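You operate a simulated robot arm through the tools that you are given. There is no shell and no other tool.

You are at the controls of a simulated robot arm. One attempt, no reset.

JOB
Release the short belt's emergency stop, reset, and run the three jars onto its table.
Fine: table on before the belt starts; lift the yellow bar; leave both running.

Only the result counts: the job must be done as asked and must still hold three seconds after the hand-in. Knocking over, shifting, dropping, spilling or breaking anything else fails it.

ROBOT AND FRAMES
A 7-joint arm with a two-finger parallel gripper, fixed in place. Base frame: the origin is at the foot of the arm, x ahead of it, y to its left, z up. Lengths are in m, angles in rad, forces in N, time in s.
Its first joint turns from -2.897 to 2.897 rad. Payload 4.4 kg.
The TCP is the grasp point between the finger pads, 0.023 m short of the fingertips. In the tool frame z runs along the fingers and y along their closing line. Largest opening 0.094 m; finger width 0.038, thickness 0.01; the body of the gripper, 0.054 by 0.096 m, starts 0.039 m behind the TCP.
Orientation is that of the tool frame in the base frame, as a unit quaternion [x, y, z, w]. With the fingers straight down and closing along the base's y, the tool's x points along the base's -x, its y along +y and its z along -z.

CONTROLS
- The arm moves only by the tool arm_command. Its argument "deltas" is a list that holds one entry, the list of rows, each a list of 7 numbers: the shift along the base's x, y, z in m, then the turn, a rotation vector about the base's x, y, z in rad, then the closure, from 0 (fully open) to 1 (shut). In form: [[[tx, ty, tz, rx, ry, rz, claw], ...]]. A call has 1 to 20 rows; each row shifts and turns the commanded pose from where the row before left it. Each row takes 0.2 s and may step no farther than 0.05 m and 0.15 rad from the row before; otherwise, or with a gripper value out of range, the whole call is refused. Where a pose cannot be reached the arm comes as near as it can. A force on the tool above 50 N (or 10 N above the force at the start of the call, whichever is more), or a blocked arm, ends the call early, and 0.2 s more pass. The fingers move at their own pace (about 0.072 m/s each) and stop on an object; they squeeze with about 34 N. The grip force told is the motor's: it shows also when the fingers shut on nothing. Time passes only in rows, and 0.2 s behind the last, so rows that do not move let the fingers close. The reply holds the time, the measured pose of the TCP, the force on the tool along the base axes, the opening and the grip force, in the units named above and with some noise, with the torque about the TCP (base axes, N m) and any sound that the robot's microphone picked up.
- Cameras (640 x 400 px; columns grow to the right, rows downward): "scene" is fixed at [0.3986, -0.6504, 1.6769]; the picture's right is [0.93, -0.37, 0.00], its down [-0.15, -0.38, -0.91] and it looks along [0.34, 0.85, -0.40] (base axes); focal length 352 px, centre (320, 200). "wrist" rides on the gripper at [0.086, 0.016, -0.075] in the tool frame; the picture's right is [-0.18, 0.98, 0.00], its down [-0.58, -0.11, -0.81] and it looks along [-0.79, -0.15, 0.59] (tool axes); focal length 243 px, centre (320, 200). There is no depth. A picture from a camera that has moved, and an enlarged one, comes with that camera's place and axes in the base frame and with its lens.
- get_image(camera): a new picture of that camera. The clock stands still meanwhile.
- inspect(camera, box): a new picture of the part [left, top, right, bottom] of that camera's present view, enlarged. The clock stands still meanwhile.
- job_done(): hands the job in; it is judged then, once.

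Nothing tells you positions but the pictures and the camera data. Unless the task says otherwise, let go and move clear before handing in.

The tools are called by a JSON object that holds its "name" and its "arguments". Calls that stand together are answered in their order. arm_command: Moves the arm, as the interface text tells. Its arguments: {"type":"object","properties":{"deltas":{"type":"array","items":{"type":"array","items":{"type":"array","items":{"type":"number"}}}}},"required":["deltas"]} The other tools are called the same way: get_image (camera) takes a picture; inspect (camera, box) takes an enlarged picture of a part of a camera's view; job_done () hands the job in.

At the start:

```text
time: 0.0
tool_pos: [0.7985, 0.3844, 1.2912]
orientation: [-0.001, 1.0, 0.0, -0.001]
force: [0.1, 0.4, 0.1]
ft_torque: [0.02, 0.02, 0.01]
grip_width: 0.0939
finger_force: 0.0
```

scene: 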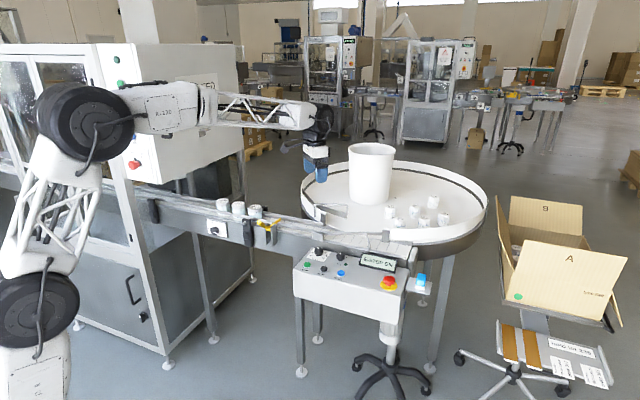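
wrist: 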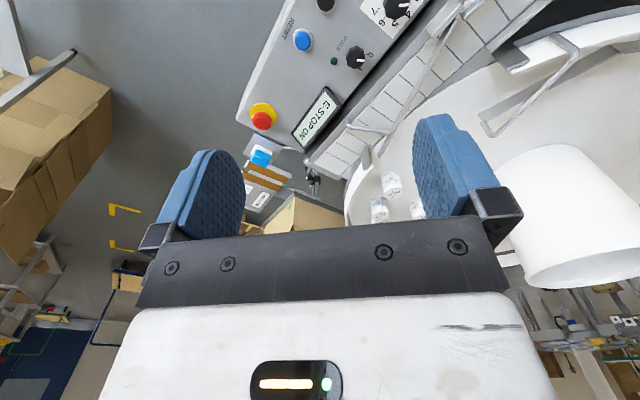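

I see a conveyor with three jars, a round accumulation table, and a control box showing "E-STOP ON". I'll look closer at each part before moving.

{"name": "inspect", "arguments": {"camera": "scene", "box": [280, 230, 440, 330]}}

{"name": "inspect", "arguments": {"camera": "scene", "box": [190, 180, 350, 280]}}

{"name": "inspect", "arguments": {"camera": "wrist", "box": [220, 0, 460, 150]}}

{"name": "inspect", "arguments": {"camera": "scene", "box": [290, 130, 500, 260]}}

```text
4.00 times, centred on (360, 280) of scene
camera zoom: at [0.3986, -0.6504, 1.6769], right [0.93, -0.37, 0.0], down [-0.15, -0.38, -0.91], along [0.34, 0.85, -0.4], focal length 1406 px, centre (160, -120)
```

zoom: 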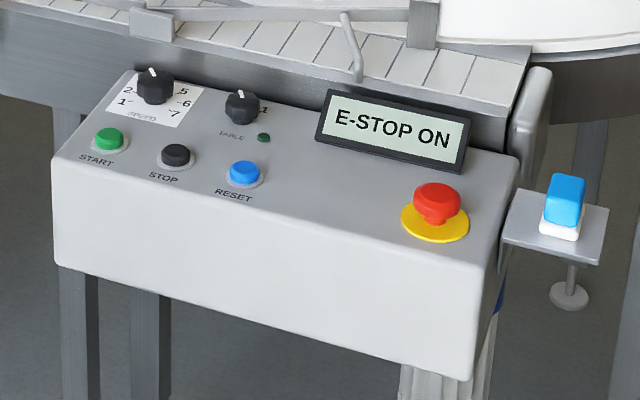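

```text
4.00 times, centred on (270, 230) of scene
camera zoom: at [0.3986, -0.6504, 1.6769], right [0.93, -0.37, 0.0], down [-0.15, -0.38, -0.91], along [0.34, 0.85, -0.4], focal length 1406 px, centre (520, 80)
```

zoom: 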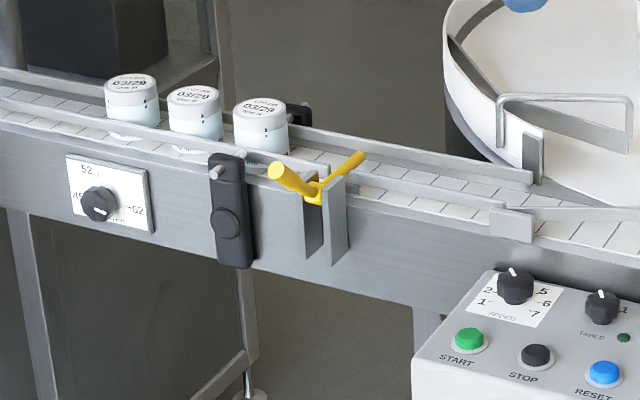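

```text
2.67 times, centred on (340, 75) of wrist
camera zoom: at [0.7128, 0.3995, 1.3672], right [0.18, 0.98, 0.0], down [0.58, -0.11, 0.81], along [0.79, -0.15, -0.59], focal length 647 px, centre (267, 533)
```

zoom: 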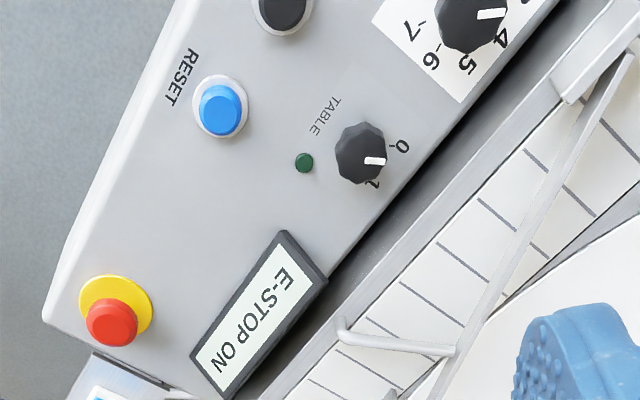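

```text
3.05 times, centred on (395, 195) of scene
camera zoom: at [0.3986, -0.6504, 1.6769], right [0.93, -0.37, 0.0], down [-0.15, -0.38, -0.91], along [0.34, 0.85, -0.4], focal length 1071 px, centre (91, 215)
```

zoom: 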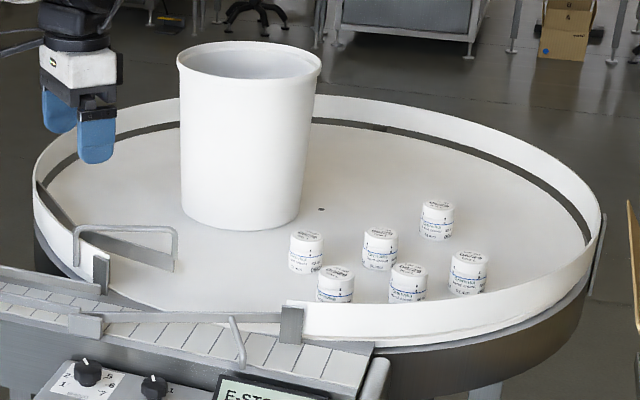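

The scene is clear in outline: panel near (0.88, 0.34, 0.90), belt running along roughly (+x, −y). I'll zoom in on the knob markings, the yellow bar, the blue part on the bracket and the table entry.

{"name": "inspect", "arguments": {"camera": "scene", "box": [248, 205, 296, 235]}}

{"name": "inspect", "arguments": {"camera": "scene", "box": [300, 240, 348, 270]}}

{"name": "inspect", "arguments": {"camera": "scene", "box": [376, 255, 440, 295]}}

{"name": "inspect", "arguments": {"camera": "scene", "box": [296, 190, 392, 250]}}

{"name": "inspect", "arguments": {"camera": "wrist", "box": [320, 0, 416, 60]}}

{"name": "inspect", "arguments": {"camera": "wrist", "box": [232, 90, 328, 210]}}

{"name": "inspect", "arguments": {"camera": "scene", "box": [190, 190, 254, 240]}}

{"name": "inspect", "arguments": {"camera": "scene", "box": [500, 190, 630, 390]}}

```text
13.33 times, centred on (272, 220) of scene
camera zoom: at [0.3986, -0.6504, 1.6769], right [0.93, -0.37, 0.0], down [-0.15, -0.38, -0.91], along [0.34, 0.85, -0.4], focal length 4687 px, centre (960, -67)
```

zoom: 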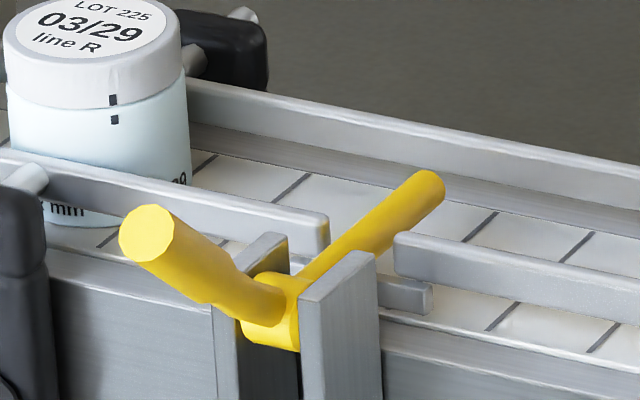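

```text
13.33 times, centred on (324, 255) of scene
camera zoom: at [0.3986, -0.6504, 1.6769], right [0.93, -0.37, 0.0], down [-0.15, -0.38, -0.91], along [0.34, 0.85, -0.4], focal length 4687 px, centre (267, -533)
```

zoom: 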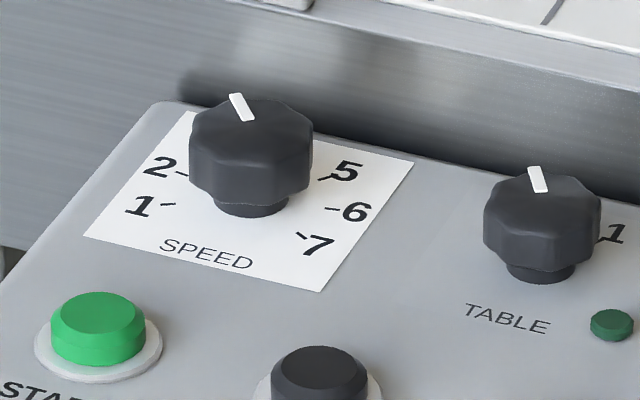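

```text
10.00 times, centred on (408, 275) of scene
camera zoom: at [0.3986, -0.6504, 1.6769], right [0.93, -0.37, 0.0], down [-0.15, -0.38, -0.91], along [0.34, 0.85, -0.4], focal length 3515 px, centre (-560, -550)
```

zoom: 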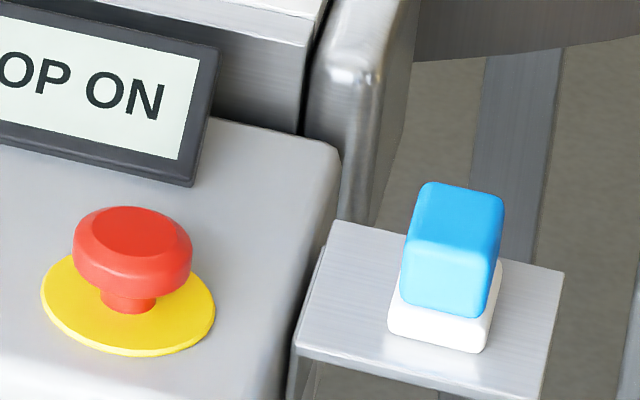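

```text
6.67 times, centred on (344, 220) of scene
camera zoom: at [0.3986, -0.6504, 1.6769], right [0.93, -0.37, 0.0], down [-0.15, -0.38, -0.91], along [0.34, 0.85, -0.4], focal length 2343 px, centre (160, 67)
```

zoom: 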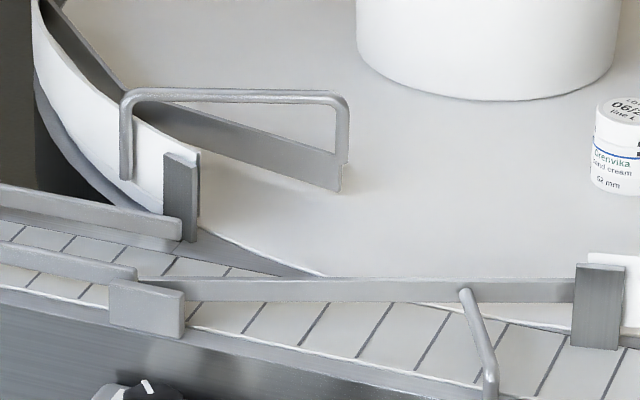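

```text
6.67 times, centred on (368, 30) of wrist
camera zoom: at [0.7128, 0.3995, 1.3672], right [0.18, 0.98, 0.0], down [0.58, -0.11, 0.81], along [0.79, -0.15, -0.59], focal length 1618 px, centre (0, 1333)
```

zoom: 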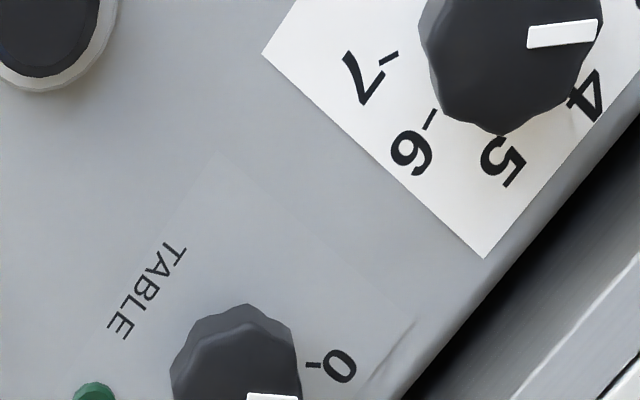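

```text
3.33 times, centred on (280, 150) of wrist
camera zoom: at [0.7128, 0.3995, 1.3672], right [0.18, 0.98, 0.0], down [0.58, -0.11, 0.81], along [0.79, -0.15, -0.59], focal length 809 px, centre (453, 367)
```

zoom: 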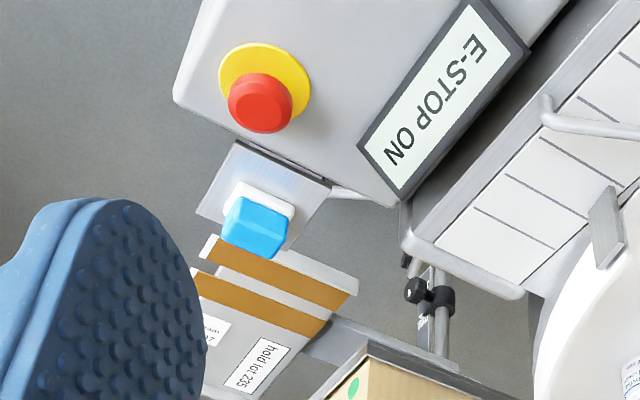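

```text
8.00 times, centred on (222, 215) of scene
camera zoom: at [0.3986, -0.6504, 1.6769], right [0.93, -0.37, 0.0], down [-0.15, -0.38, -0.91], along [0.34, 0.85, -0.4], focal length 2812 px, centre (1104, 80)
```

zoom: 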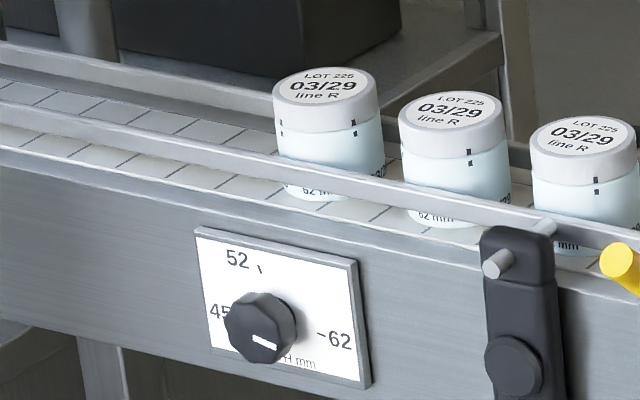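

```text
2.00 times, centred on (565, 290) of scene
camera zoom: at [0.3986, -0.6504, 1.6769], right [0.93, -0.37, 0.0], down [-0.15, -0.38, -0.91], along [0.34, 0.85, -0.4], focal length 703 px, centre (-170, 20)
```

zoom: 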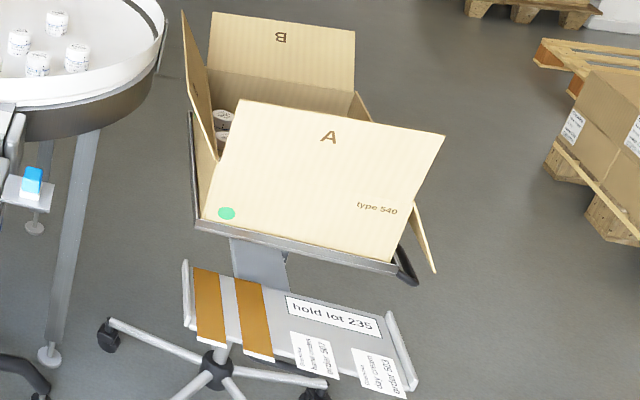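

The E-stop head sits around (1.01, 0.21, 0.91), the table knob around (0.917, 0.423, 0.91), and there is a loose-looking blue and white block right of the panel to keep clear of. I'll bring the wrist camera nearer above the panel for accurate views.

{"name": "arm_command", "arguments": {"deltas": [[[0.0117, -0.0223, -0.035, 0, 0, 0, 0], [0.0117, -0.0223, -0.035, 0, 0, 0, 0], [0.0117, -0.0223, -0.035, 0, 0, 0, 0], [0.0117, -0.0223, -0.035, 0, 0, 0, 0], [0.0117, -0.0223, -0.035, 0, 0, 0, 0], [0.0117, -0.0223, -0.035, 0, 0, 0, 0]]]}}

{"name": "get_image", "arguments": {"camera": "wrist"}}

{"name": "get_image", "arguments": {"camera": "scene"}}

```text
time: 1.4
tool_pos: [0.8675, 0.2496, 1.0789]
orientation: [0.0, 1.0, 0.0, 0.001]
force: [0.0, -0.3, 1.0]
ft_torque: [0.0, -0.01, 0.0]
grip_width: 0.0939
finger_force: 0.1
```

```text
taken
camera wrist: at [0.7816, 0.2643, 1.1542], right [0.18, 0.98, 0.0], down [0.58, -0.11, 0.81], along [0.79, -0.15, -0.59], focal length 243 px, centre (320, 200)
```

wrist: 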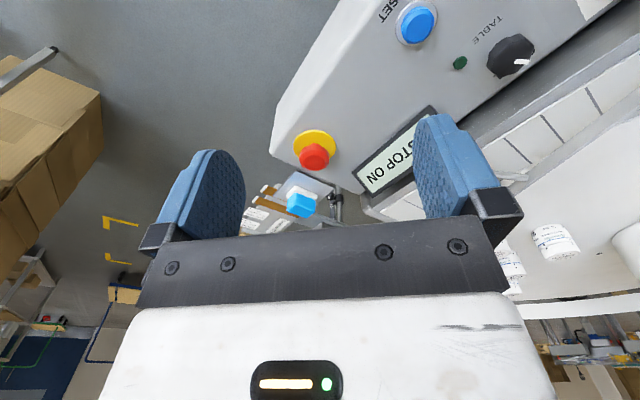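

```text
taken
```

scene: 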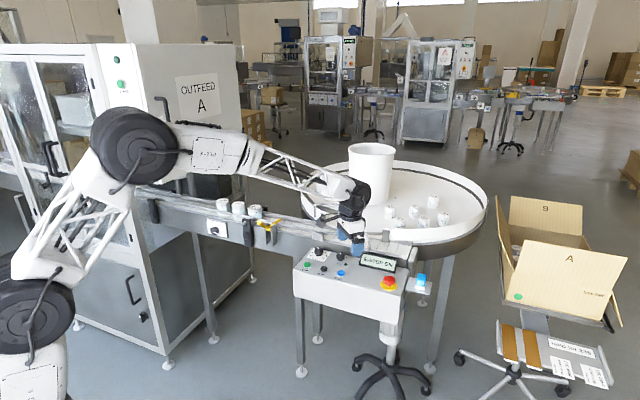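

The panel is in good view and the arm reached the pose cleanly. I'll zoom in on the E-stop, the knob and the reset button from here.

{"name": "inspect", "arguments": {"camera": "wrist", "box": [280, 120, 344, 180]}}

{"name": "inspect", "arguments": {"camera": "wrist", "box": [370, 0, 560, 110]}}

{"name": "inspect", "arguments": {"camera": "wrist", "box": [260, 80, 440, 220]}}

```text
6.67 times, centred on (312, 150) of wrist
camera zoom: at [0.7816, 0.2643, 1.1542], right [0.18, 0.98, 0.0], down [0.58, -0.11, 0.81], along [0.79, -0.15, -0.59], focal length 1618 px, centre (373, 533)
```

zoom: 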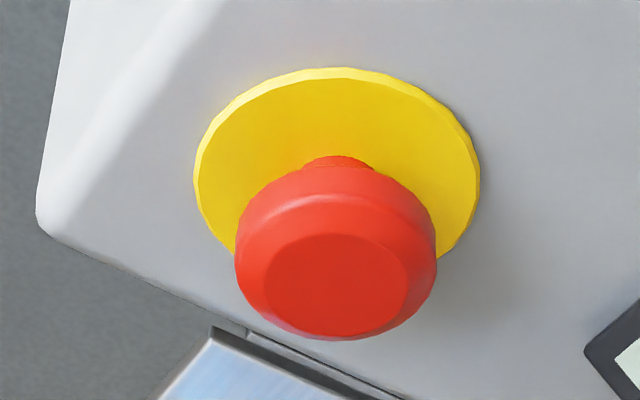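

```text
3.37 times, centred on (465, 55) of wrist
camera zoom: at [0.7816, 0.2643, 1.1542], right [0.18, 0.98, 0.0], down [0.58, -0.11, 0.81], along [0.79, -0.15, -0.59], focal length 817 px, centre (-168, 688)
```

zoom: 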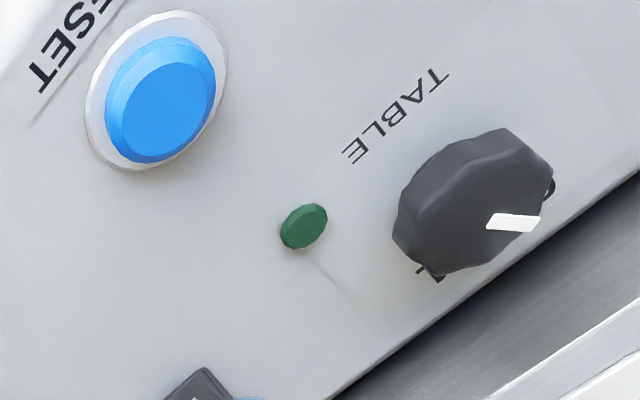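

```text
2.86 times, centred on (350, 150) of wrist
camera zoom: at [0.7816, 0.2643, 1.1542], right [0.18, 0.98, 0.0], down [0.58, -0.11, 0.81], along [0.79, -0.15, -0.59], focal length 693 px, centre (234, 343)
```

zoom: 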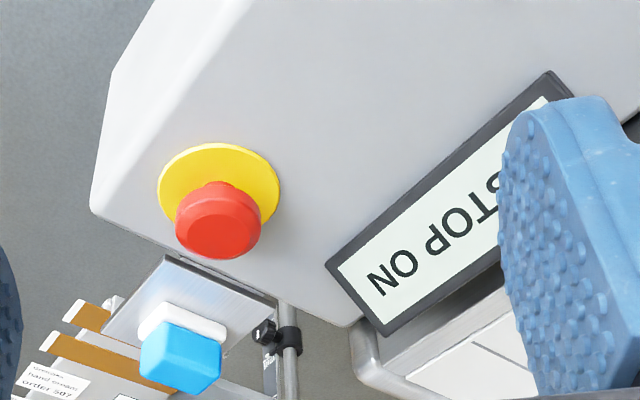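

The E-stop head's top is about (1.010, 0.213, 0.921) and its axis is nearly vertical, 1.03 m from the base axis. I'll test the reach with the tool upright above it, closing the fingers partway.

{"name": "arm_command", "arguments": {"deltas": [[[0.0356, -0.0092, -0.02, 0, 0, 0, 0.3], [0.0356, -0.0092, -0.02, 0, 0, 0, 0.3], [0.0356, -0.0092, -0.02, 0, 0, 0, 0.3], [0.0356, -0.0092, -0.02, 0, 0, 0, 0.3], [0, 0, 0, 0, 0, 0, 0.3]]]}}

{"name": "get_image", "arguments": {"camera": "wrist"}}

```text
time: 2.6
tool_pos: [1.0114, 0.2143, 1.0015]
orientation: [-0.001, 1.0, -0.001, 0.0]
force: [0.1, -1.1, 0.1]
ft_torque: [-0.03, -0.01, -0.03]
grip_width: 0.0661
finger_force: 0.0
```

```text
taken
camera wrist: at [0.9254, 0.2293, 1.0759], right [0.18, 0.98, 0.0], down [0.58, -0.11, 0.81], along [0.79, -0.15, -0.59], focal length 243 px, centre (320, 200)
```

wrist: 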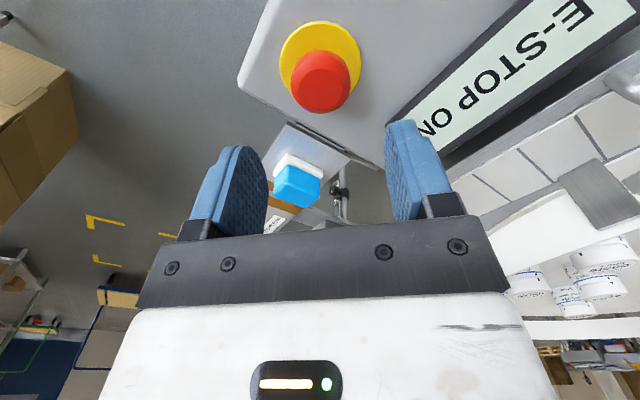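

The arm reaches here with the tool upright. I'll zoom in to fix the head's position before descending.

{"name": "inspect", "arguments": {"camera": "wrist", "box": [260, 10, 388, 130]}}

{"name": "inspect", "arguments": {"camera": "scene", "box": [330, 200, 458, 300]}}

```text
3.33 times, centred on (324, 70) of wrist
camera zoom: at [0.9254, 0.2293, 1.0759], right [0.18, 0.98, 0.0], down [0.58, -0.11, 0.81], along [0.79, -0.15, -0.59], focal length 809 px, centre (307, 633)
```

zoom: 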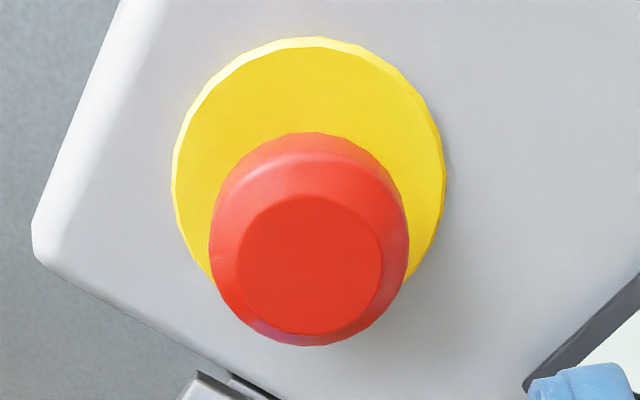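

```text
4.00 times, centred on (394, 250) of scene
camera zoom: at [0.3986, -0.6504, 1.6769], right [0.93, -0.37, 0.0], down [-0.15, -0.38, -0.91], along [0.34, 0.85, -0.4], focal length 1406 px, centre (24, 0)
```

zoom: 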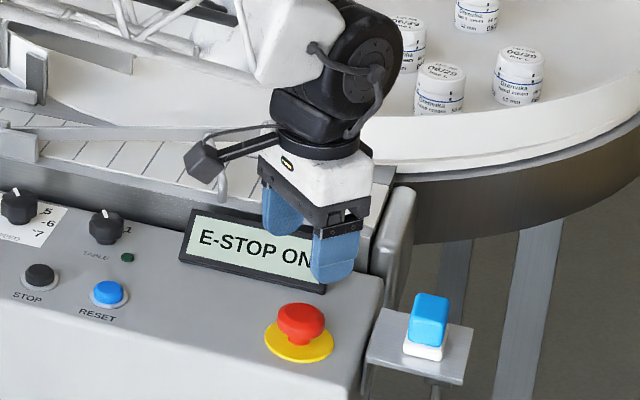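

The E-stop axis is near (1.009, 0.2135), top at 0.921, so I'm directly above it. I'll descend to put the pads around the head and close.

{"name": "arm_command", "arguments": {"deltas": [[[-0.001, -0.0005, -0.03, 0, 0, 0, 0.3], [-0.001, -0.0005, -0.03, 0, 0, 0, 0.3], [0, 0, -0.015, 0, 0, 0, 0.3], [0, 0, -0.0095, 0, 0, 0, 0.3], [0, 0, 0, 0, 0, 0, 0.3]]]}}

{"name": "get_image", "arguments": {"camera": "wrist"}}

{"name": "inspect", "arguments": {"camera": "scene", "box": [350, 230, 430, 300]}}

```text
time: 3.8
tool_pos: [1.0099, 0.2141, 0.9164]
orientation: [0.0, 1.0, 0.0, 0.0]
force: [-0.2, -0.2, -0.3]
ft_torque: [0.0, -0.03, 0.0]
grip_width: 0.0658
finger_force: 0.0
```

```text
taken
camera wrist: at [0.9236, 0.2291, 0.9914], right [0.18, 0.98, 0.0], down [0.58, -0.11, 0.81], along [0.79, -0.15, -0.59], focal length 243 px, centre (320, 200)
```

wrist: 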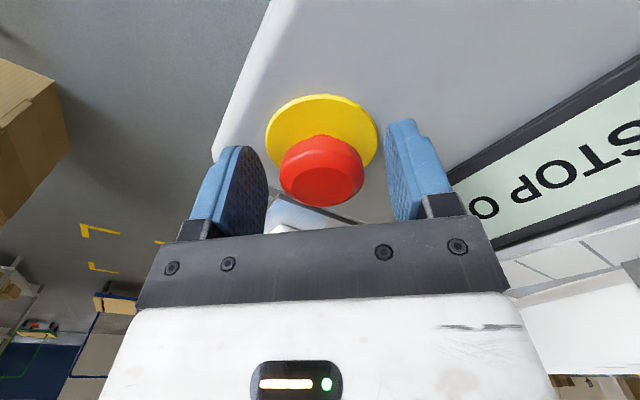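

```text
5.71 times, centred on (390, 265) of scene
camera zoom: at [0.3986, -0.6504, 1.6769], right [0.93, -0.37, 0.0], down [-0.15, -0.38, -0.91], along [0.34, 0.85, -0.4], focal length 2008 px, centre (-80, -171)
```

zoom: 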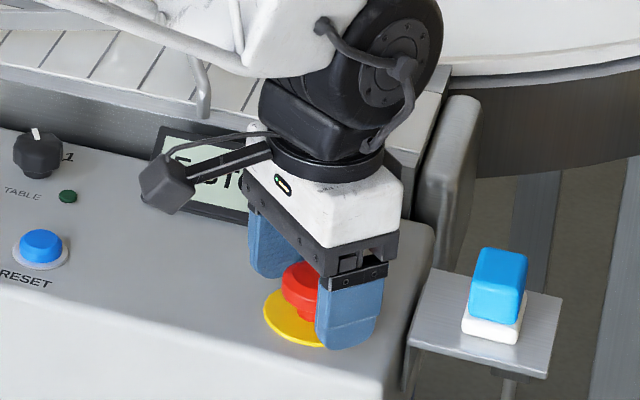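

The head is centred between the pads. I'll close on it.

{"name": "arm_command", "arguments": {"deltas": [[[0, 0, 0, 0, 0, 0, 0.5], [0, 0, 0, 0, 0, 0, 0.8], [0, 0, 0, 0, 0, 0, 1], [0, 0, 0, 0, 0, 0, 1]]]}}

{"name": "get_image", "arguments": {"camera": "wrist"}}

```text
time: 4.8
tool_pos: [1.0093, 0.2138, 0.9159]
orientation: [-0.001, 1.0, 0.0, 0.0]
force: [1.7, 6.7, -0.4]
ft_torque: [0.03, -0.02, 0.02]
grip_width: 0.0406
finger_force: 44.6
```

```text
taken
camera wrist: at [0.9235, 0.2293, 0.9916], right [0.18, 0.98, 0.0], down [0.58, -0.11, 0.81], along [0.79, -0.15, -0.59], focal length 243 px, centre (320, 200)
```

wrist: 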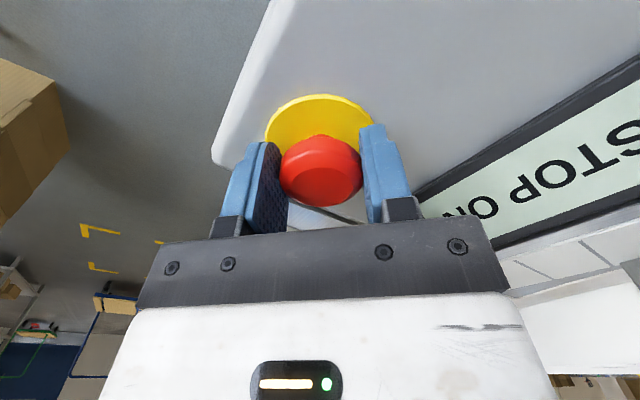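

The head is gripped (0.0406 m). I'll twist clockwise in small steps and watch torque and display.

{"name": "arm_command", "arguments": {"deltas": [[[0, 0, 0, 0, 0, -0.1, 1], [0, 0, 0, 0, 0, -0.1, 1], [0, 0, 0, 0, 0, -0.1, 1], [0, 0, 0, 0, 0, -0.1, 1]]]}}

{"name": "inspect", "arguments": {"camera": "scene", "box": [350, 230, 430, 300]}}

{"name": "get_image", "arguments": {"camera": "wrist"}}

```text
time: 5.8
tool_pos: [1.0096, 0.2158, 0.9166]
orientation: [0.198, 0.98, 0.001, 0.0]
force: [-6.7, 50.4, -1.8]
ft_torque: [0.38, 0.05, 1.15]
grip_width: 0.0407
finger_force: 44.9
```

```text
5.71 times, centred on (390, 265) of scene
camera zoom: at [0.3986, -0.6504, 1.6769], right [0.93, -0.37, 0.0], down [-0.15, -0.38, -0.91], along [0.34, 0.85, -0.4], focal length 2008 px, centre (-80, -171)
```

zoom: 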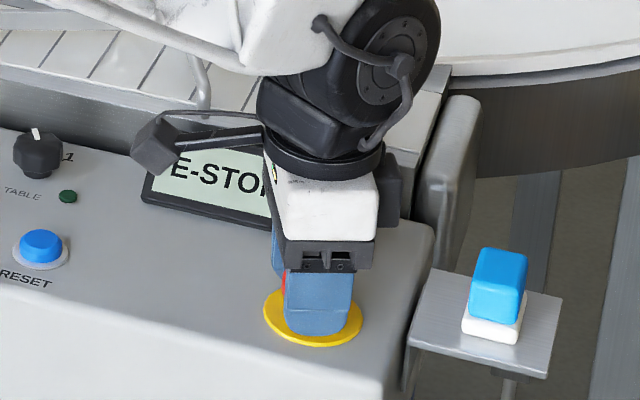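

```text
taken
camera wrist: at [0.9361, 0.2633, 0.9921], right [0.55, 0.83, 0.0], down [0.49, -0.33, 0.81], along [0.67, -0.44, -0.59], focal length 243 px, centre (320, 200)
```

wrist: 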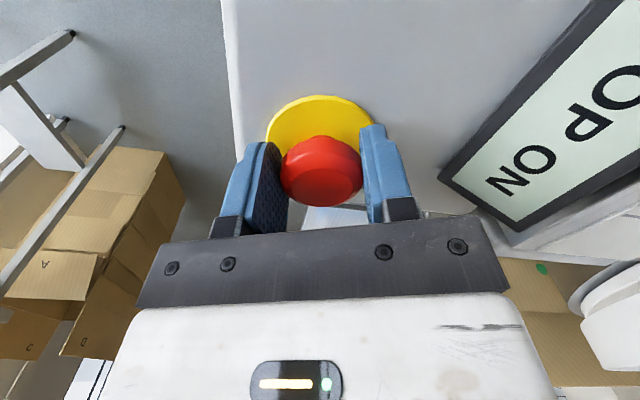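

The twist is side-loading the head in y, which means the head is a few mm further out in x than the TCP. I'll re-centre and see the load fall before turning on.

{"name": "arm_command", "arguments": {"deltas": [[[0.002, 0.001, 0, 0, 0, 0, 1], [0.002, 0.001, 0, 0, 0, 0, 1]]]}}

```text
time: 6.4
tool_pos: [1.0131, 0.2134, 0.9164]
orientation: [0.199, 0.98, 0.0, -0.001]
force: [-42.6, 16.8, -0.1]
ft_torque: [0.19, 0.43, 0.25]
grip_width: 0.0408
finger_force: 44.5
```

The cross-pad load is now near zero; what remains is drag along the pads. I'll ease that slightly and keep turning.

{"name": "arm_command", "arguments": {"deltas": [[[-0.0022, 0.001, 0, 0, 0, 0, 1], [0, 0, 0, 0, 0, -0.1, 1], [0, 0, 0, 0, 0, -0.1, 1]]]}}

{"name": "inspect", "arguments": {"camera": "scene", "box": [350, 230, 430, 300]}}

```text
time: 7.2
tool_pos: [1.0118, 0.2159, 0.9179]
orientation: [0.296, 0.955, 0.0, 0.0]
force: [6.3, 4.5, -4.4]
ft_torque: [0.07, 0.07, 0.65]
grip_width: 0.0406
finger_force: 45.0
```

```text
5.71 times, centred on (390, 265) of scene
camera zoom: at [0.3986, -0.6504, 1.6769], right [0.93, -0.37, 0.0], down [-0.15, -0.38, -0.91], along [0.34, 0.85, -0.4], focal length 2008 px, centre (-80, -171)
```

zoom: 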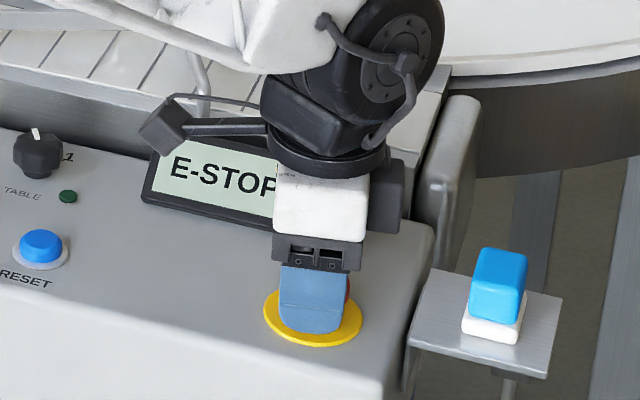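

Side forces are small now and a turning torque of 0.65 N·m remains. I'll continue the clockwise twist.

{"name": "arm_command", "arguments": {"deltas": [[[0, 0, 0, 0, 0, -0.1, 1], [0, 0, 0, 0, 0, -0.1, 1], [0, 0, 0, 0, 0, -0.1, 1]]]}}

{"name": "inspect", "arguments": {"camera": "scene", "box": [350, 230, 430, 300]}}

{"name": "get_image", "arguments": {"camera": "wrist"}}

```text
time: 8.0
tool_pos: [1.0113, 0.2168, 0.9182]
orientation: [0.434, 0.901, 0.001, 0.0]
force: [13.4, 22.8, -0.4]
ft_torque: [0.21, -0.02, 0.7]
grip_width: 0.0408
finger_force: 44.9
```

```text
5.71 times, centred on (390, 265) of scene
camera zoom: at [0.3986, -0.6504, 1.6769], right [0.93, -0.37, 0.0], down [-0.15, -0.38, -0.91], along [0.34, 0.85, -0.4], focal length 2008 px, centre (-80, -171)
```

zoom: 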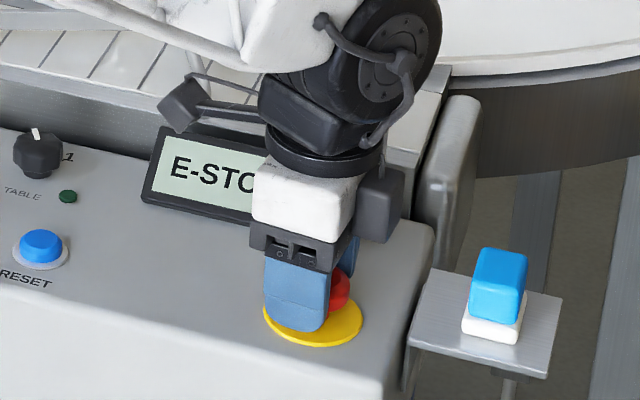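

```text
taken
camera wrist: at [0.9702, 0.2937, 0.993], right [0.88, 0.47, 0.0], down [0.27, -0.52, 0.81], along [0.38, -0.71, -0.59], focal length 243 px, centre (320, 200)
```

wrist: 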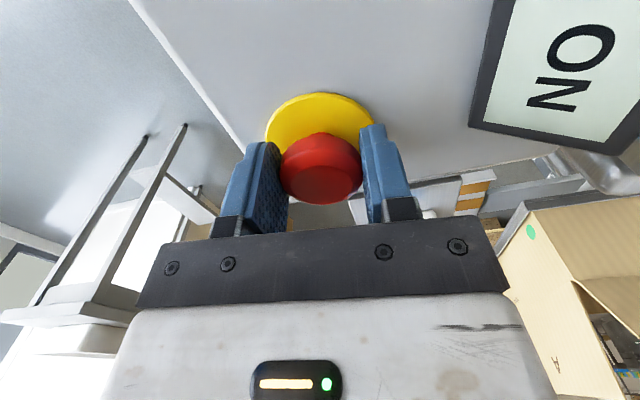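

I've turned 0.9 rad with a steady 0.7 N·m and no click heard yet. I'll turn a bit further with a small re-centring.

{"name": "arm_command", "arguments": {"deltas": [[[0.0008, 0.0012, 0, 0, 0, -0.1, 1], [0, 0, 0, 0, 0, -0.1, 1], [0, 0, 0, 0, 0, -0.1, 1], [0, 0, 0, 0, 0, -0.1, 1]]]}}

{"name": "inspect", "arguments": {"camera": "scene", "box": [350, 230, 430, 300]}}

```text
time: 9.0
tool_pos: [1.0118, 0.2161, 0.9174]
orientation: [0.605, 0.796, 0.0, 0.0]
force: [16.7, 15.5, 1.6]
ft_torque: [0.1, -0.18, 0.88]
grip_width: 0.0407
finger_force: 45.5
```

```text
5.71 times, centred on (390, 265) of scene
camera zoom: at [0.3986, -0.6504, 1.6769], right [0.93, -0.37, 0.0], down [-0.15, -0.38, -0.91], along [0.34, 0.85, -0.4], focal length 2008 px, centre (-80, -171)
```

zoom: 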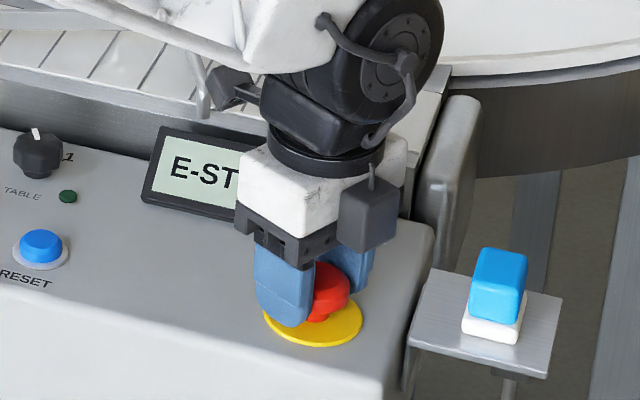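

No release after 1.3 rad clockwise, so it may be a pull type. I'll pull gently upward while gripping and watch the force.

{"name": "arm_command", "arguments": {"deltas": [[[0, 0, 0.002, 0, 0, 0, 1], [0, 0, 0.002, 0, 0, 0, 1], [0, 0, 0.002, 0, 0, 0, 1]]]}}

{"name": "get_image", "arguments": {"camera": "wrist"}}

{"name": "inspect", "arguments": {"camera": "scene", "box": [350, 230, 430, 300]}}

```text
time: 9.8
tool_pos: [1.0116, 0.2174, 0.9232]
orientation: [0.606, 0.796, 0.0, 0.0]
force: [36.6, 16.1, -2.7]
ft_torque: [0.1, -0.23, 0.23]
grip_width: 0.0407
finger_force: 44.8
```

```text
taken
camera wrist: at [1.0052, 0.3036, 0.9986], right [1.0, 0.09, 0.0], down [0.05, -0.59, 0.81], along [0.07, -0.8, -0.59], focal length 243 px, centre (320, 200)
```

wrist: 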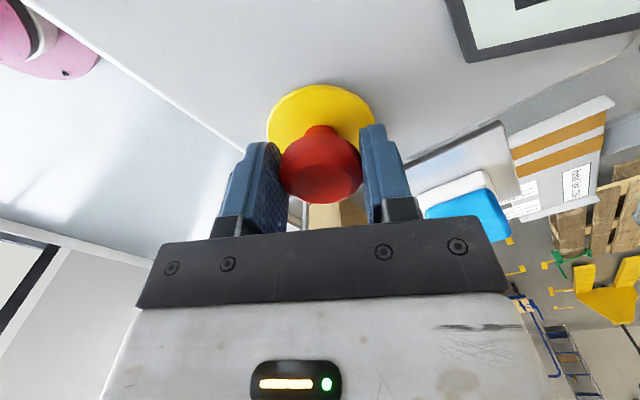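

```text
5.71 times, centred on (390, 265) of scene
camera zoom: at [0.3986, -0.6504, 1.6769], right [0.93, -0.37, 0.0], down [-0.15, -0.38, -0.91], along [0.34, 0.85, -0.4], focal length 2008 px, centre (-80, -171)
```

zoom: 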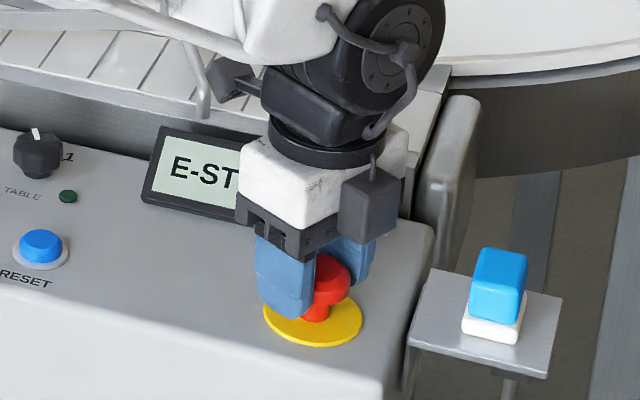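

The head came up freely with the gripper, with a longer stem visible, so it does rise. I'll pull a little more to find its upper stop.

{"name": "arm_command", "arguments": {"deltas": [[[0, 0, 0.002, 0, 0, 0, 1], [0, 0, 0.002, 0, 0, 0, 1], [0, 0, 0, 0, 0, 0, 1]]]}}

{"name": "get_image", "arguments": {"camera": "wrist"}}

{"name": "inspect", "arguments": {"camera": "scene", "box": [350, 230, 430, 300]}}

```text
time: 10.6
tool_pos: [1.012, 0.2177, 0.9274]
orientation: [0.604, 0.797, 0.0, 0.0]
force: [32.0, 23.5, 1.6]
ft_torque: [0.29, -0.38, 0.33]
grip_width: 0.0406
finger_force: 44.8
```

```text
taken
camera wrist: at [1.0051, 0.3036, 1.0033], right [1.0, 0.09, 0.0], down [0.05, -0.59, 0.81], along [0.07, -0.8, -0.59], focal length 243 px, centre (320, 200)
```

wrist: 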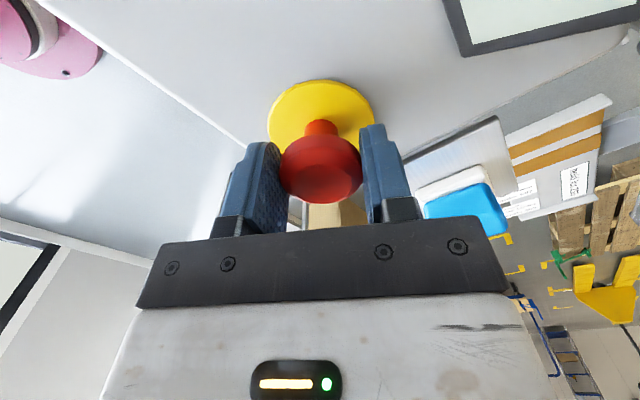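

```text
5.71 times, centred on (390, 265) of scene
camera zoom: at [0.3986, -0.6504, 1.6769], right [0.93, -0.37, 0.0], down [-0.15, -0.38, -0.91], along [0.34, 0.85, -0.4], focal length 2008 px, centre (-80, -171)
```

zoom: 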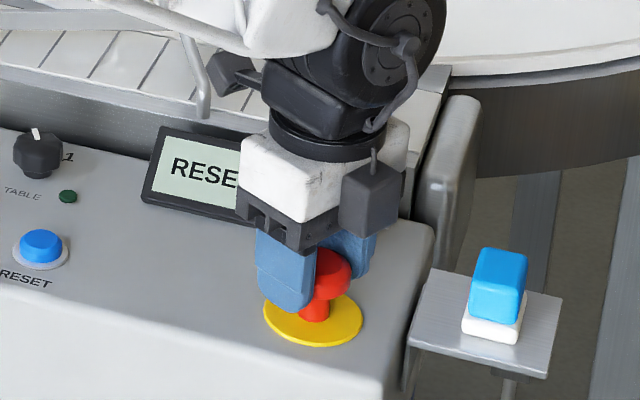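

The display now reads "RESET…", so the E-stop is released. I'll open the fingers and lift straight up off the head.

{"name": "arm_command", "arguments": {"deltas": [[[0, 0, 0, 0, 0, 0, 0.5], [0, 0, 0, 0, 0, 0, 0.35], [0, 0, 0.02, 0, 0, 0, 0.35], [0, 0, 0.04, 0, 0, 0, 0.35], [0, 0, 0.04, 0, 0, 0, 0.35]]]}}

{"name": "inspect", "arguments": {"camera": "scene", "box": [290, 220, 430, 300]}}

{"name": "get_image", "arguments": {"camera": "wrist"}}

```text
time: 11.8
tool_pos: [1.0121, 0.216, 1.0281]
orientation: [0.604, 0.797, -0.001, -0.001]
force: [0.2, 0.1, -0.7]
ft_torque: [0.02, 0.02, -0.05]
grip_width: 0.061
finger_force: 0.0
```

```text
4.57 times, centred on (360, 260) of scene
camera zoom: at [0.3986, -0.6504, 1.6769], right [0.93, -0.37, 0.0], down [-0.15, -0.38, -0.91], along [0.34, 0.85, -0.4], focal length 1607 px, centre (137, -74)
```

zoom: 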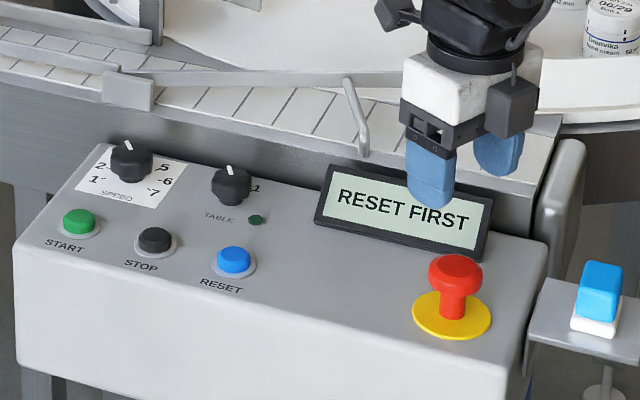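

```text
taken
camera wrist: at [1.0056, 0.3028, 1.102], right [1.0, 0.09, 0.0], down [0.05, -0.59, 0.81], along [0.07, -0.8, -0.59], focal length 243 px, centre (320, 200)
```

wrist: 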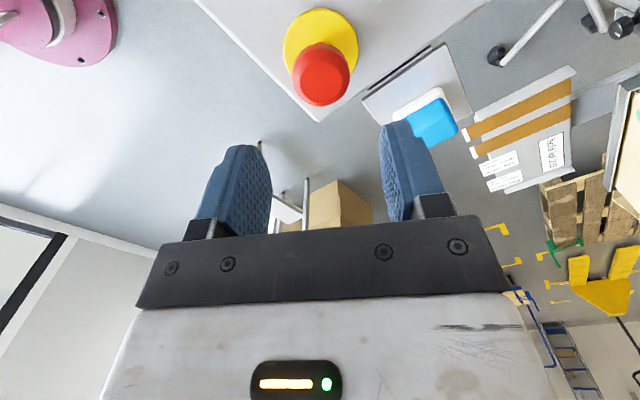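

The display says "RESET FIRST" and the red head stands high. Next I'll close the fingers, turn the tool back and move above the blue RESET button near (0.878, 0.335, 0.905).

{"name": "arm_command", "arguments": {"deltas": [[[-0.0103, 0.00915, 0, 0, 0, 0.1, 1], [-0.0103, 0.00915, 0, 0, 0, 0.1, 1], [-0.0103, 0.00915, 0, 0, 0, 0.1, 1], [-0.0103, 0.00915, 0, 0, 0, 0.1, 1], [-0.0103, 0.00915, 0, 0, 0, 0.1, 1], [-0.0103, 0.00915, 0, 0, 0, 0.1, 1], [-0.0103, 0.00915, 0, 0, 0, 0.1, 1], [-0.0103, 0.00915, 0, 0, 0, 0.1, 1], [-0.0103, 0.00915, 0, 0, 0, 0.1, 1], [-0.0103, 0.00915, 0, 0, 0, 0.1, 1], [-0.0103, 0.00915, -0.01, 0, 0, 0.1, 1], [-0.0103, 0.00915, -0.01, 0, 0, 0.1, 1], [-0.0103, 0.00915, -0.01, 0, 0, 0.1, 1], [0, 0, 0, 0, 0, 0, 1]]]}}

{"name": "get_image", "arguments": {"camera": "wrist"}}

{"name": "inspect", "arguments": {"camera": "scene", "box": [280, 220, 420, 300]}}

```text
time: 14.8
tool_pos: [0.8777, 0.3364, 0.9993]
orientation: [-0.001, 1.0, 0.0, -0.001]
force: [0.6, -0.6, 0.9]
ft_torque: [-0.01, -0.02, -0.02]
grip_width: 0.0002
finger_force: 34.6
```

```text
taken
camera wrist: at [0.7919, 0.3513, 1.0746], right [0.18, 0.98, 0.0], down [0.58, -0.11, 0.81], along [0.79, -0.15, -0.59], focal length 243 px, centre (320, 200)
```

wrist: 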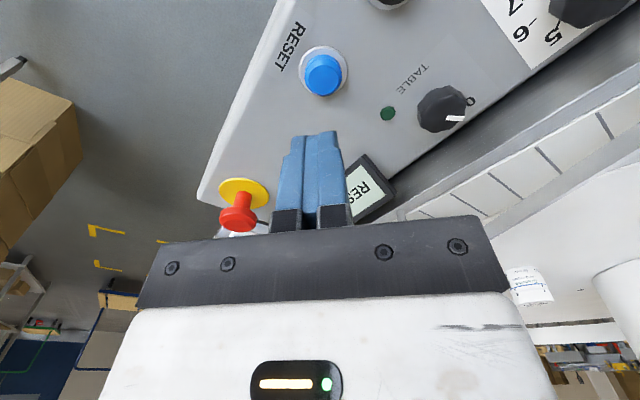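

```text
4.57 times, centred on (350, 260) of scene
camera zoom: at [0.3986, -0.6504, 1.6769], right [0.93, -0.37, 0.0], down [-0.15, -0.38, -0.91], along [0.34, 0.85, -0.4], focal length 1607 px, centre (183, -74)
```

zoom: 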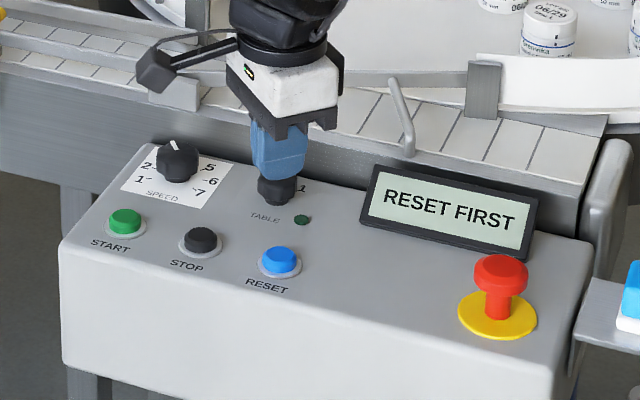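

The closed fingertips are above RESET; the refined position is about (0.876, 0.337). I'll go down and press in small steps.

{"name": "arm_command", "arguments": {"deltas": [[[-0.0015, 0.0006, -0.03, 0, 0, 0, 1], [0, 0, -0.025, 0, 0, 0, 1], [0, 0, -0.01, 0, 0, 0, 1], [0, 0, -0.004, 0, 0, 0, 1], [0, 0, -0.002, 0, 0, 0, 1]]]}}

{"name": "get_image", "arguments": {"camera": "wrist"}}

{"name": "inspect", "arguments": {"camera": "scene", "box": [280, 220, 420, 300]}}

```text
time: 16.0
tool_pos: [0.8763, 0.3374, 0.9268]
orientation: [0.0, 1.0, 0.0, 0.0]
force: [0.2, -0.7, 0.1]
ft_torque: [0.0, 0.0, -0.02]
grip_width: 0.0
finger_force: 34.5
```

```text
taken
camera wrist: at [0.7903, 0.3525, 1.0017], right [0.18, 0.98, 0.0], down [0.58, -0.11, 0.81], along [0.79, -0.15, -0.59], focal length 243 px, centre (320, 200)
```

wrist: 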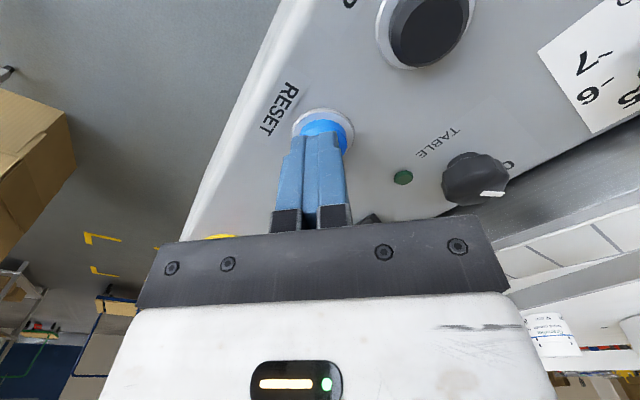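

```text
4.57 times, centred on (350, 260) of scene
camera zoom: at [0.3986, -0.6504, 1.6769], right [0.93, -0.37, 0.0], down [-0.15, -0.38, -0.91], along [0.34, 0.85, -0.4], focal length 1607 px, centre (183, -74)
```

zoom: 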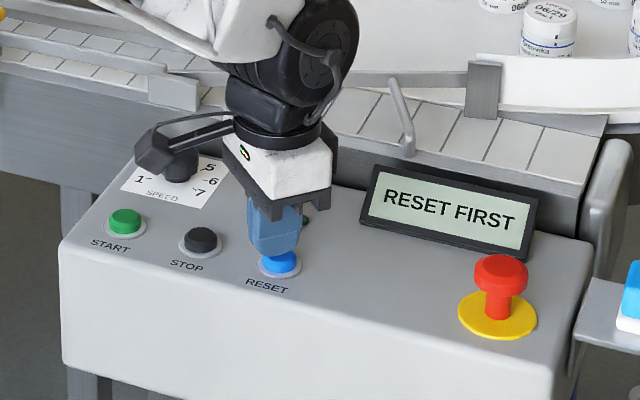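

The fingertip is right over the button with no contact yet. I'll press on in 2 mm steps.

{"name": "arm_command", "arguments": {"deltas": [[[0, 0, -0.002, 0, 0, 0, 1], [0, 0, -0.002, 0, 0, 0, 1], [0, 0, -0.002, 0, 0, 0, 1]]]}}

{"name": "inspect", "arguments": {"camera": "scene", "box": [280, 220, 420, 300]}}

```text
time: 16.8
tool_pos: [0.8762, 0.336, 0.921]
orientation: [0.0, 1.0, 0.0, -0.001]
force: [-0.5, 0.2, 0.5]
ft_torque: [-0.02, 0.02, 0.0]
grip_width: 0.0001
finger_force: 33.8
```

```text
4.57 times, centred on (350, 260) of scene
camera zoom: at [0.3986, -0.6504, 1.6769], right [0.93, -0.37, 0.0], down [-0.15, -0.38, -0.91], along [0.34, 0.85, -0.4], focal length 1607 px, centre (183, -74)
```

zoom: 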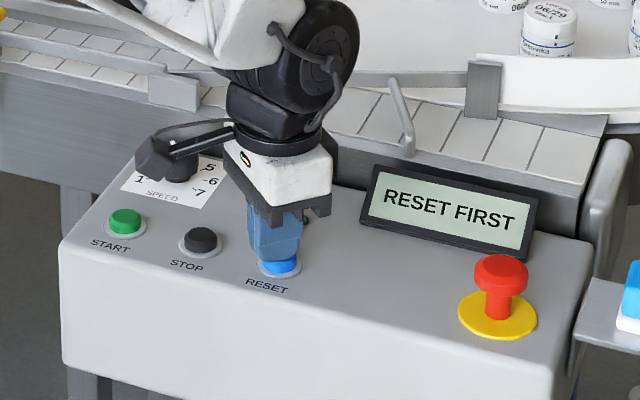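

{"name": "arm_command", "arguments": {"deltas": [[[0, 0, -0.002, 0, 0, 0, 1], [0, 0, -0.002, 0, 0, 0, 1], [0, 0, -0.002, 0, 0, 0, 1]]]}}

{"name": "inspect", "arguments": {"camera": "scene", "box": [280, 220, 420, 300]}}

```text
time: 17.6
tool_pos: [0.8774, 0.3378, 0.9148]
orientation: [0.0, 1.0, 0.0, 0.001]
force: [-1.3, -3.0, 2.4]
ft_torque: [-0.07, 0.0, 0.0]
grip_width: 0.0002
finger_force: 34.1
heard: click
```

```text
4.57 times, centred on (350, 260) of scene
camera zoom: at [0.3986, -0.6504, 1.6769], right [0.93, -0.37, 0.0], down [-0.15, -0.38, -0.91], along [0.34, 0.85, -0.4], focal length 1607 px, centre (183, -74)
```

zoom: 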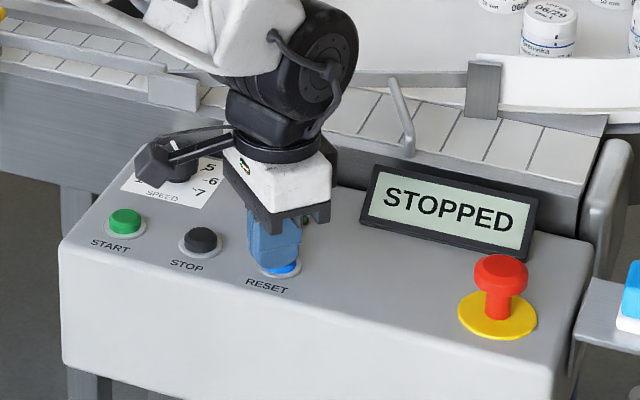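

A click was heard and the display now reads "STOPPED". I'll lift off and look at the table knob.

{"name": "arm_command", "arguments": {"deltas": [[[0, 0, 0.02, 0, 0, 0, 1], [0, 0, 0.04, 0, 0, 0, 0.5], [0, 0.03, 0.03, 0, 0, 0, 0.4], [0, 0.03, 0.02, 0, 0, 0, 0.4], [0, 0.02, 0, 0, 0, 0, 0.4]]]}}

{"name": "get_image", "arguments": {"camera": "wrist"}}

{"name": "inspect", "arguments": {"camera": "wrist", "box": [260, 40, 420, 160]}}

{"name": "inspect", "arguments": {"camera": "scene", "box": [290, 230, 390, 300]}}

```text
time: 18.8
tool_pos: [0.8776, 0.4184, 1.0251]
orientation: [0.0, 1.0, 0.0, 0.0]
force: [-1.2, -0.5, -0.6]
ft_torque: [-0.03, -0.02, 0.02]
grip_width: 0.0561
finger_force: 0.0
```

```text
taken
camera wrist: at [0.7916, 0.4336, 1.1001], right [0.18, 0.98, 0.0], down [0.58, -0.11, 0.81], along [0.79, -0.15, -0.59], focal length 243 px, centre (320, 200)
```

wrist: 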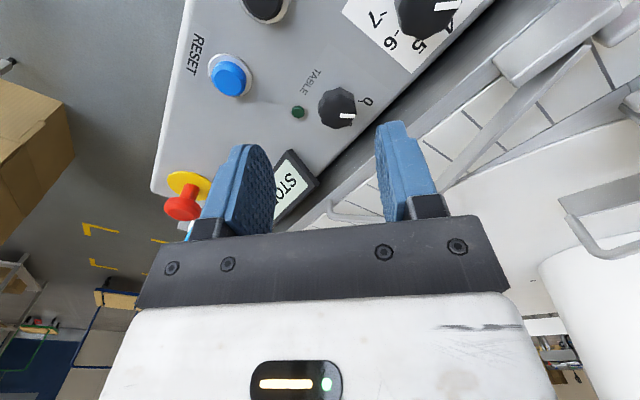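

```text
3.33 times, centred on (340, 100) of wrist
camera zoom: at [0.7916, 0.4336, 1.1001], right [0.18, 0.98, 0.0], down [0.58, -0.11, 0.81], along [0.79, -0.15, -0.59], focal length 809 px, centre (253, 533)
```

zoom: 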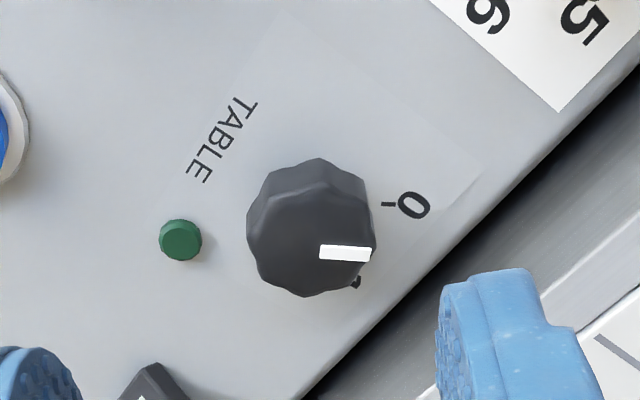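

```text
5.71 times, centred on (340, 265) of scene
camera zoom: at [0.3986, -0.6504, 1.6769], right [0.93, -0.37, 0.0], down [-0.15, -0.38, -0.91], along [0.34, 0.85, -0.4], focal length 2008 px, centre (206, -171)
```

zoom: 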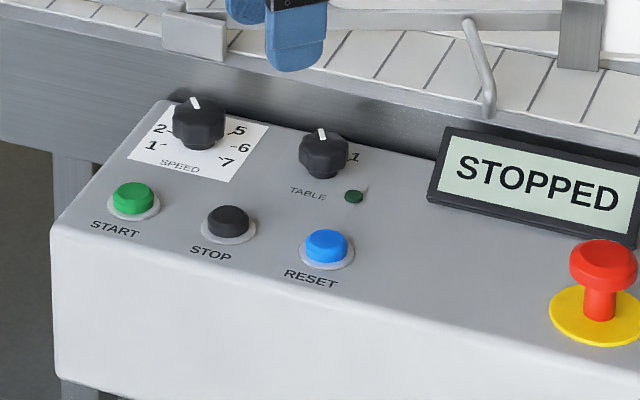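

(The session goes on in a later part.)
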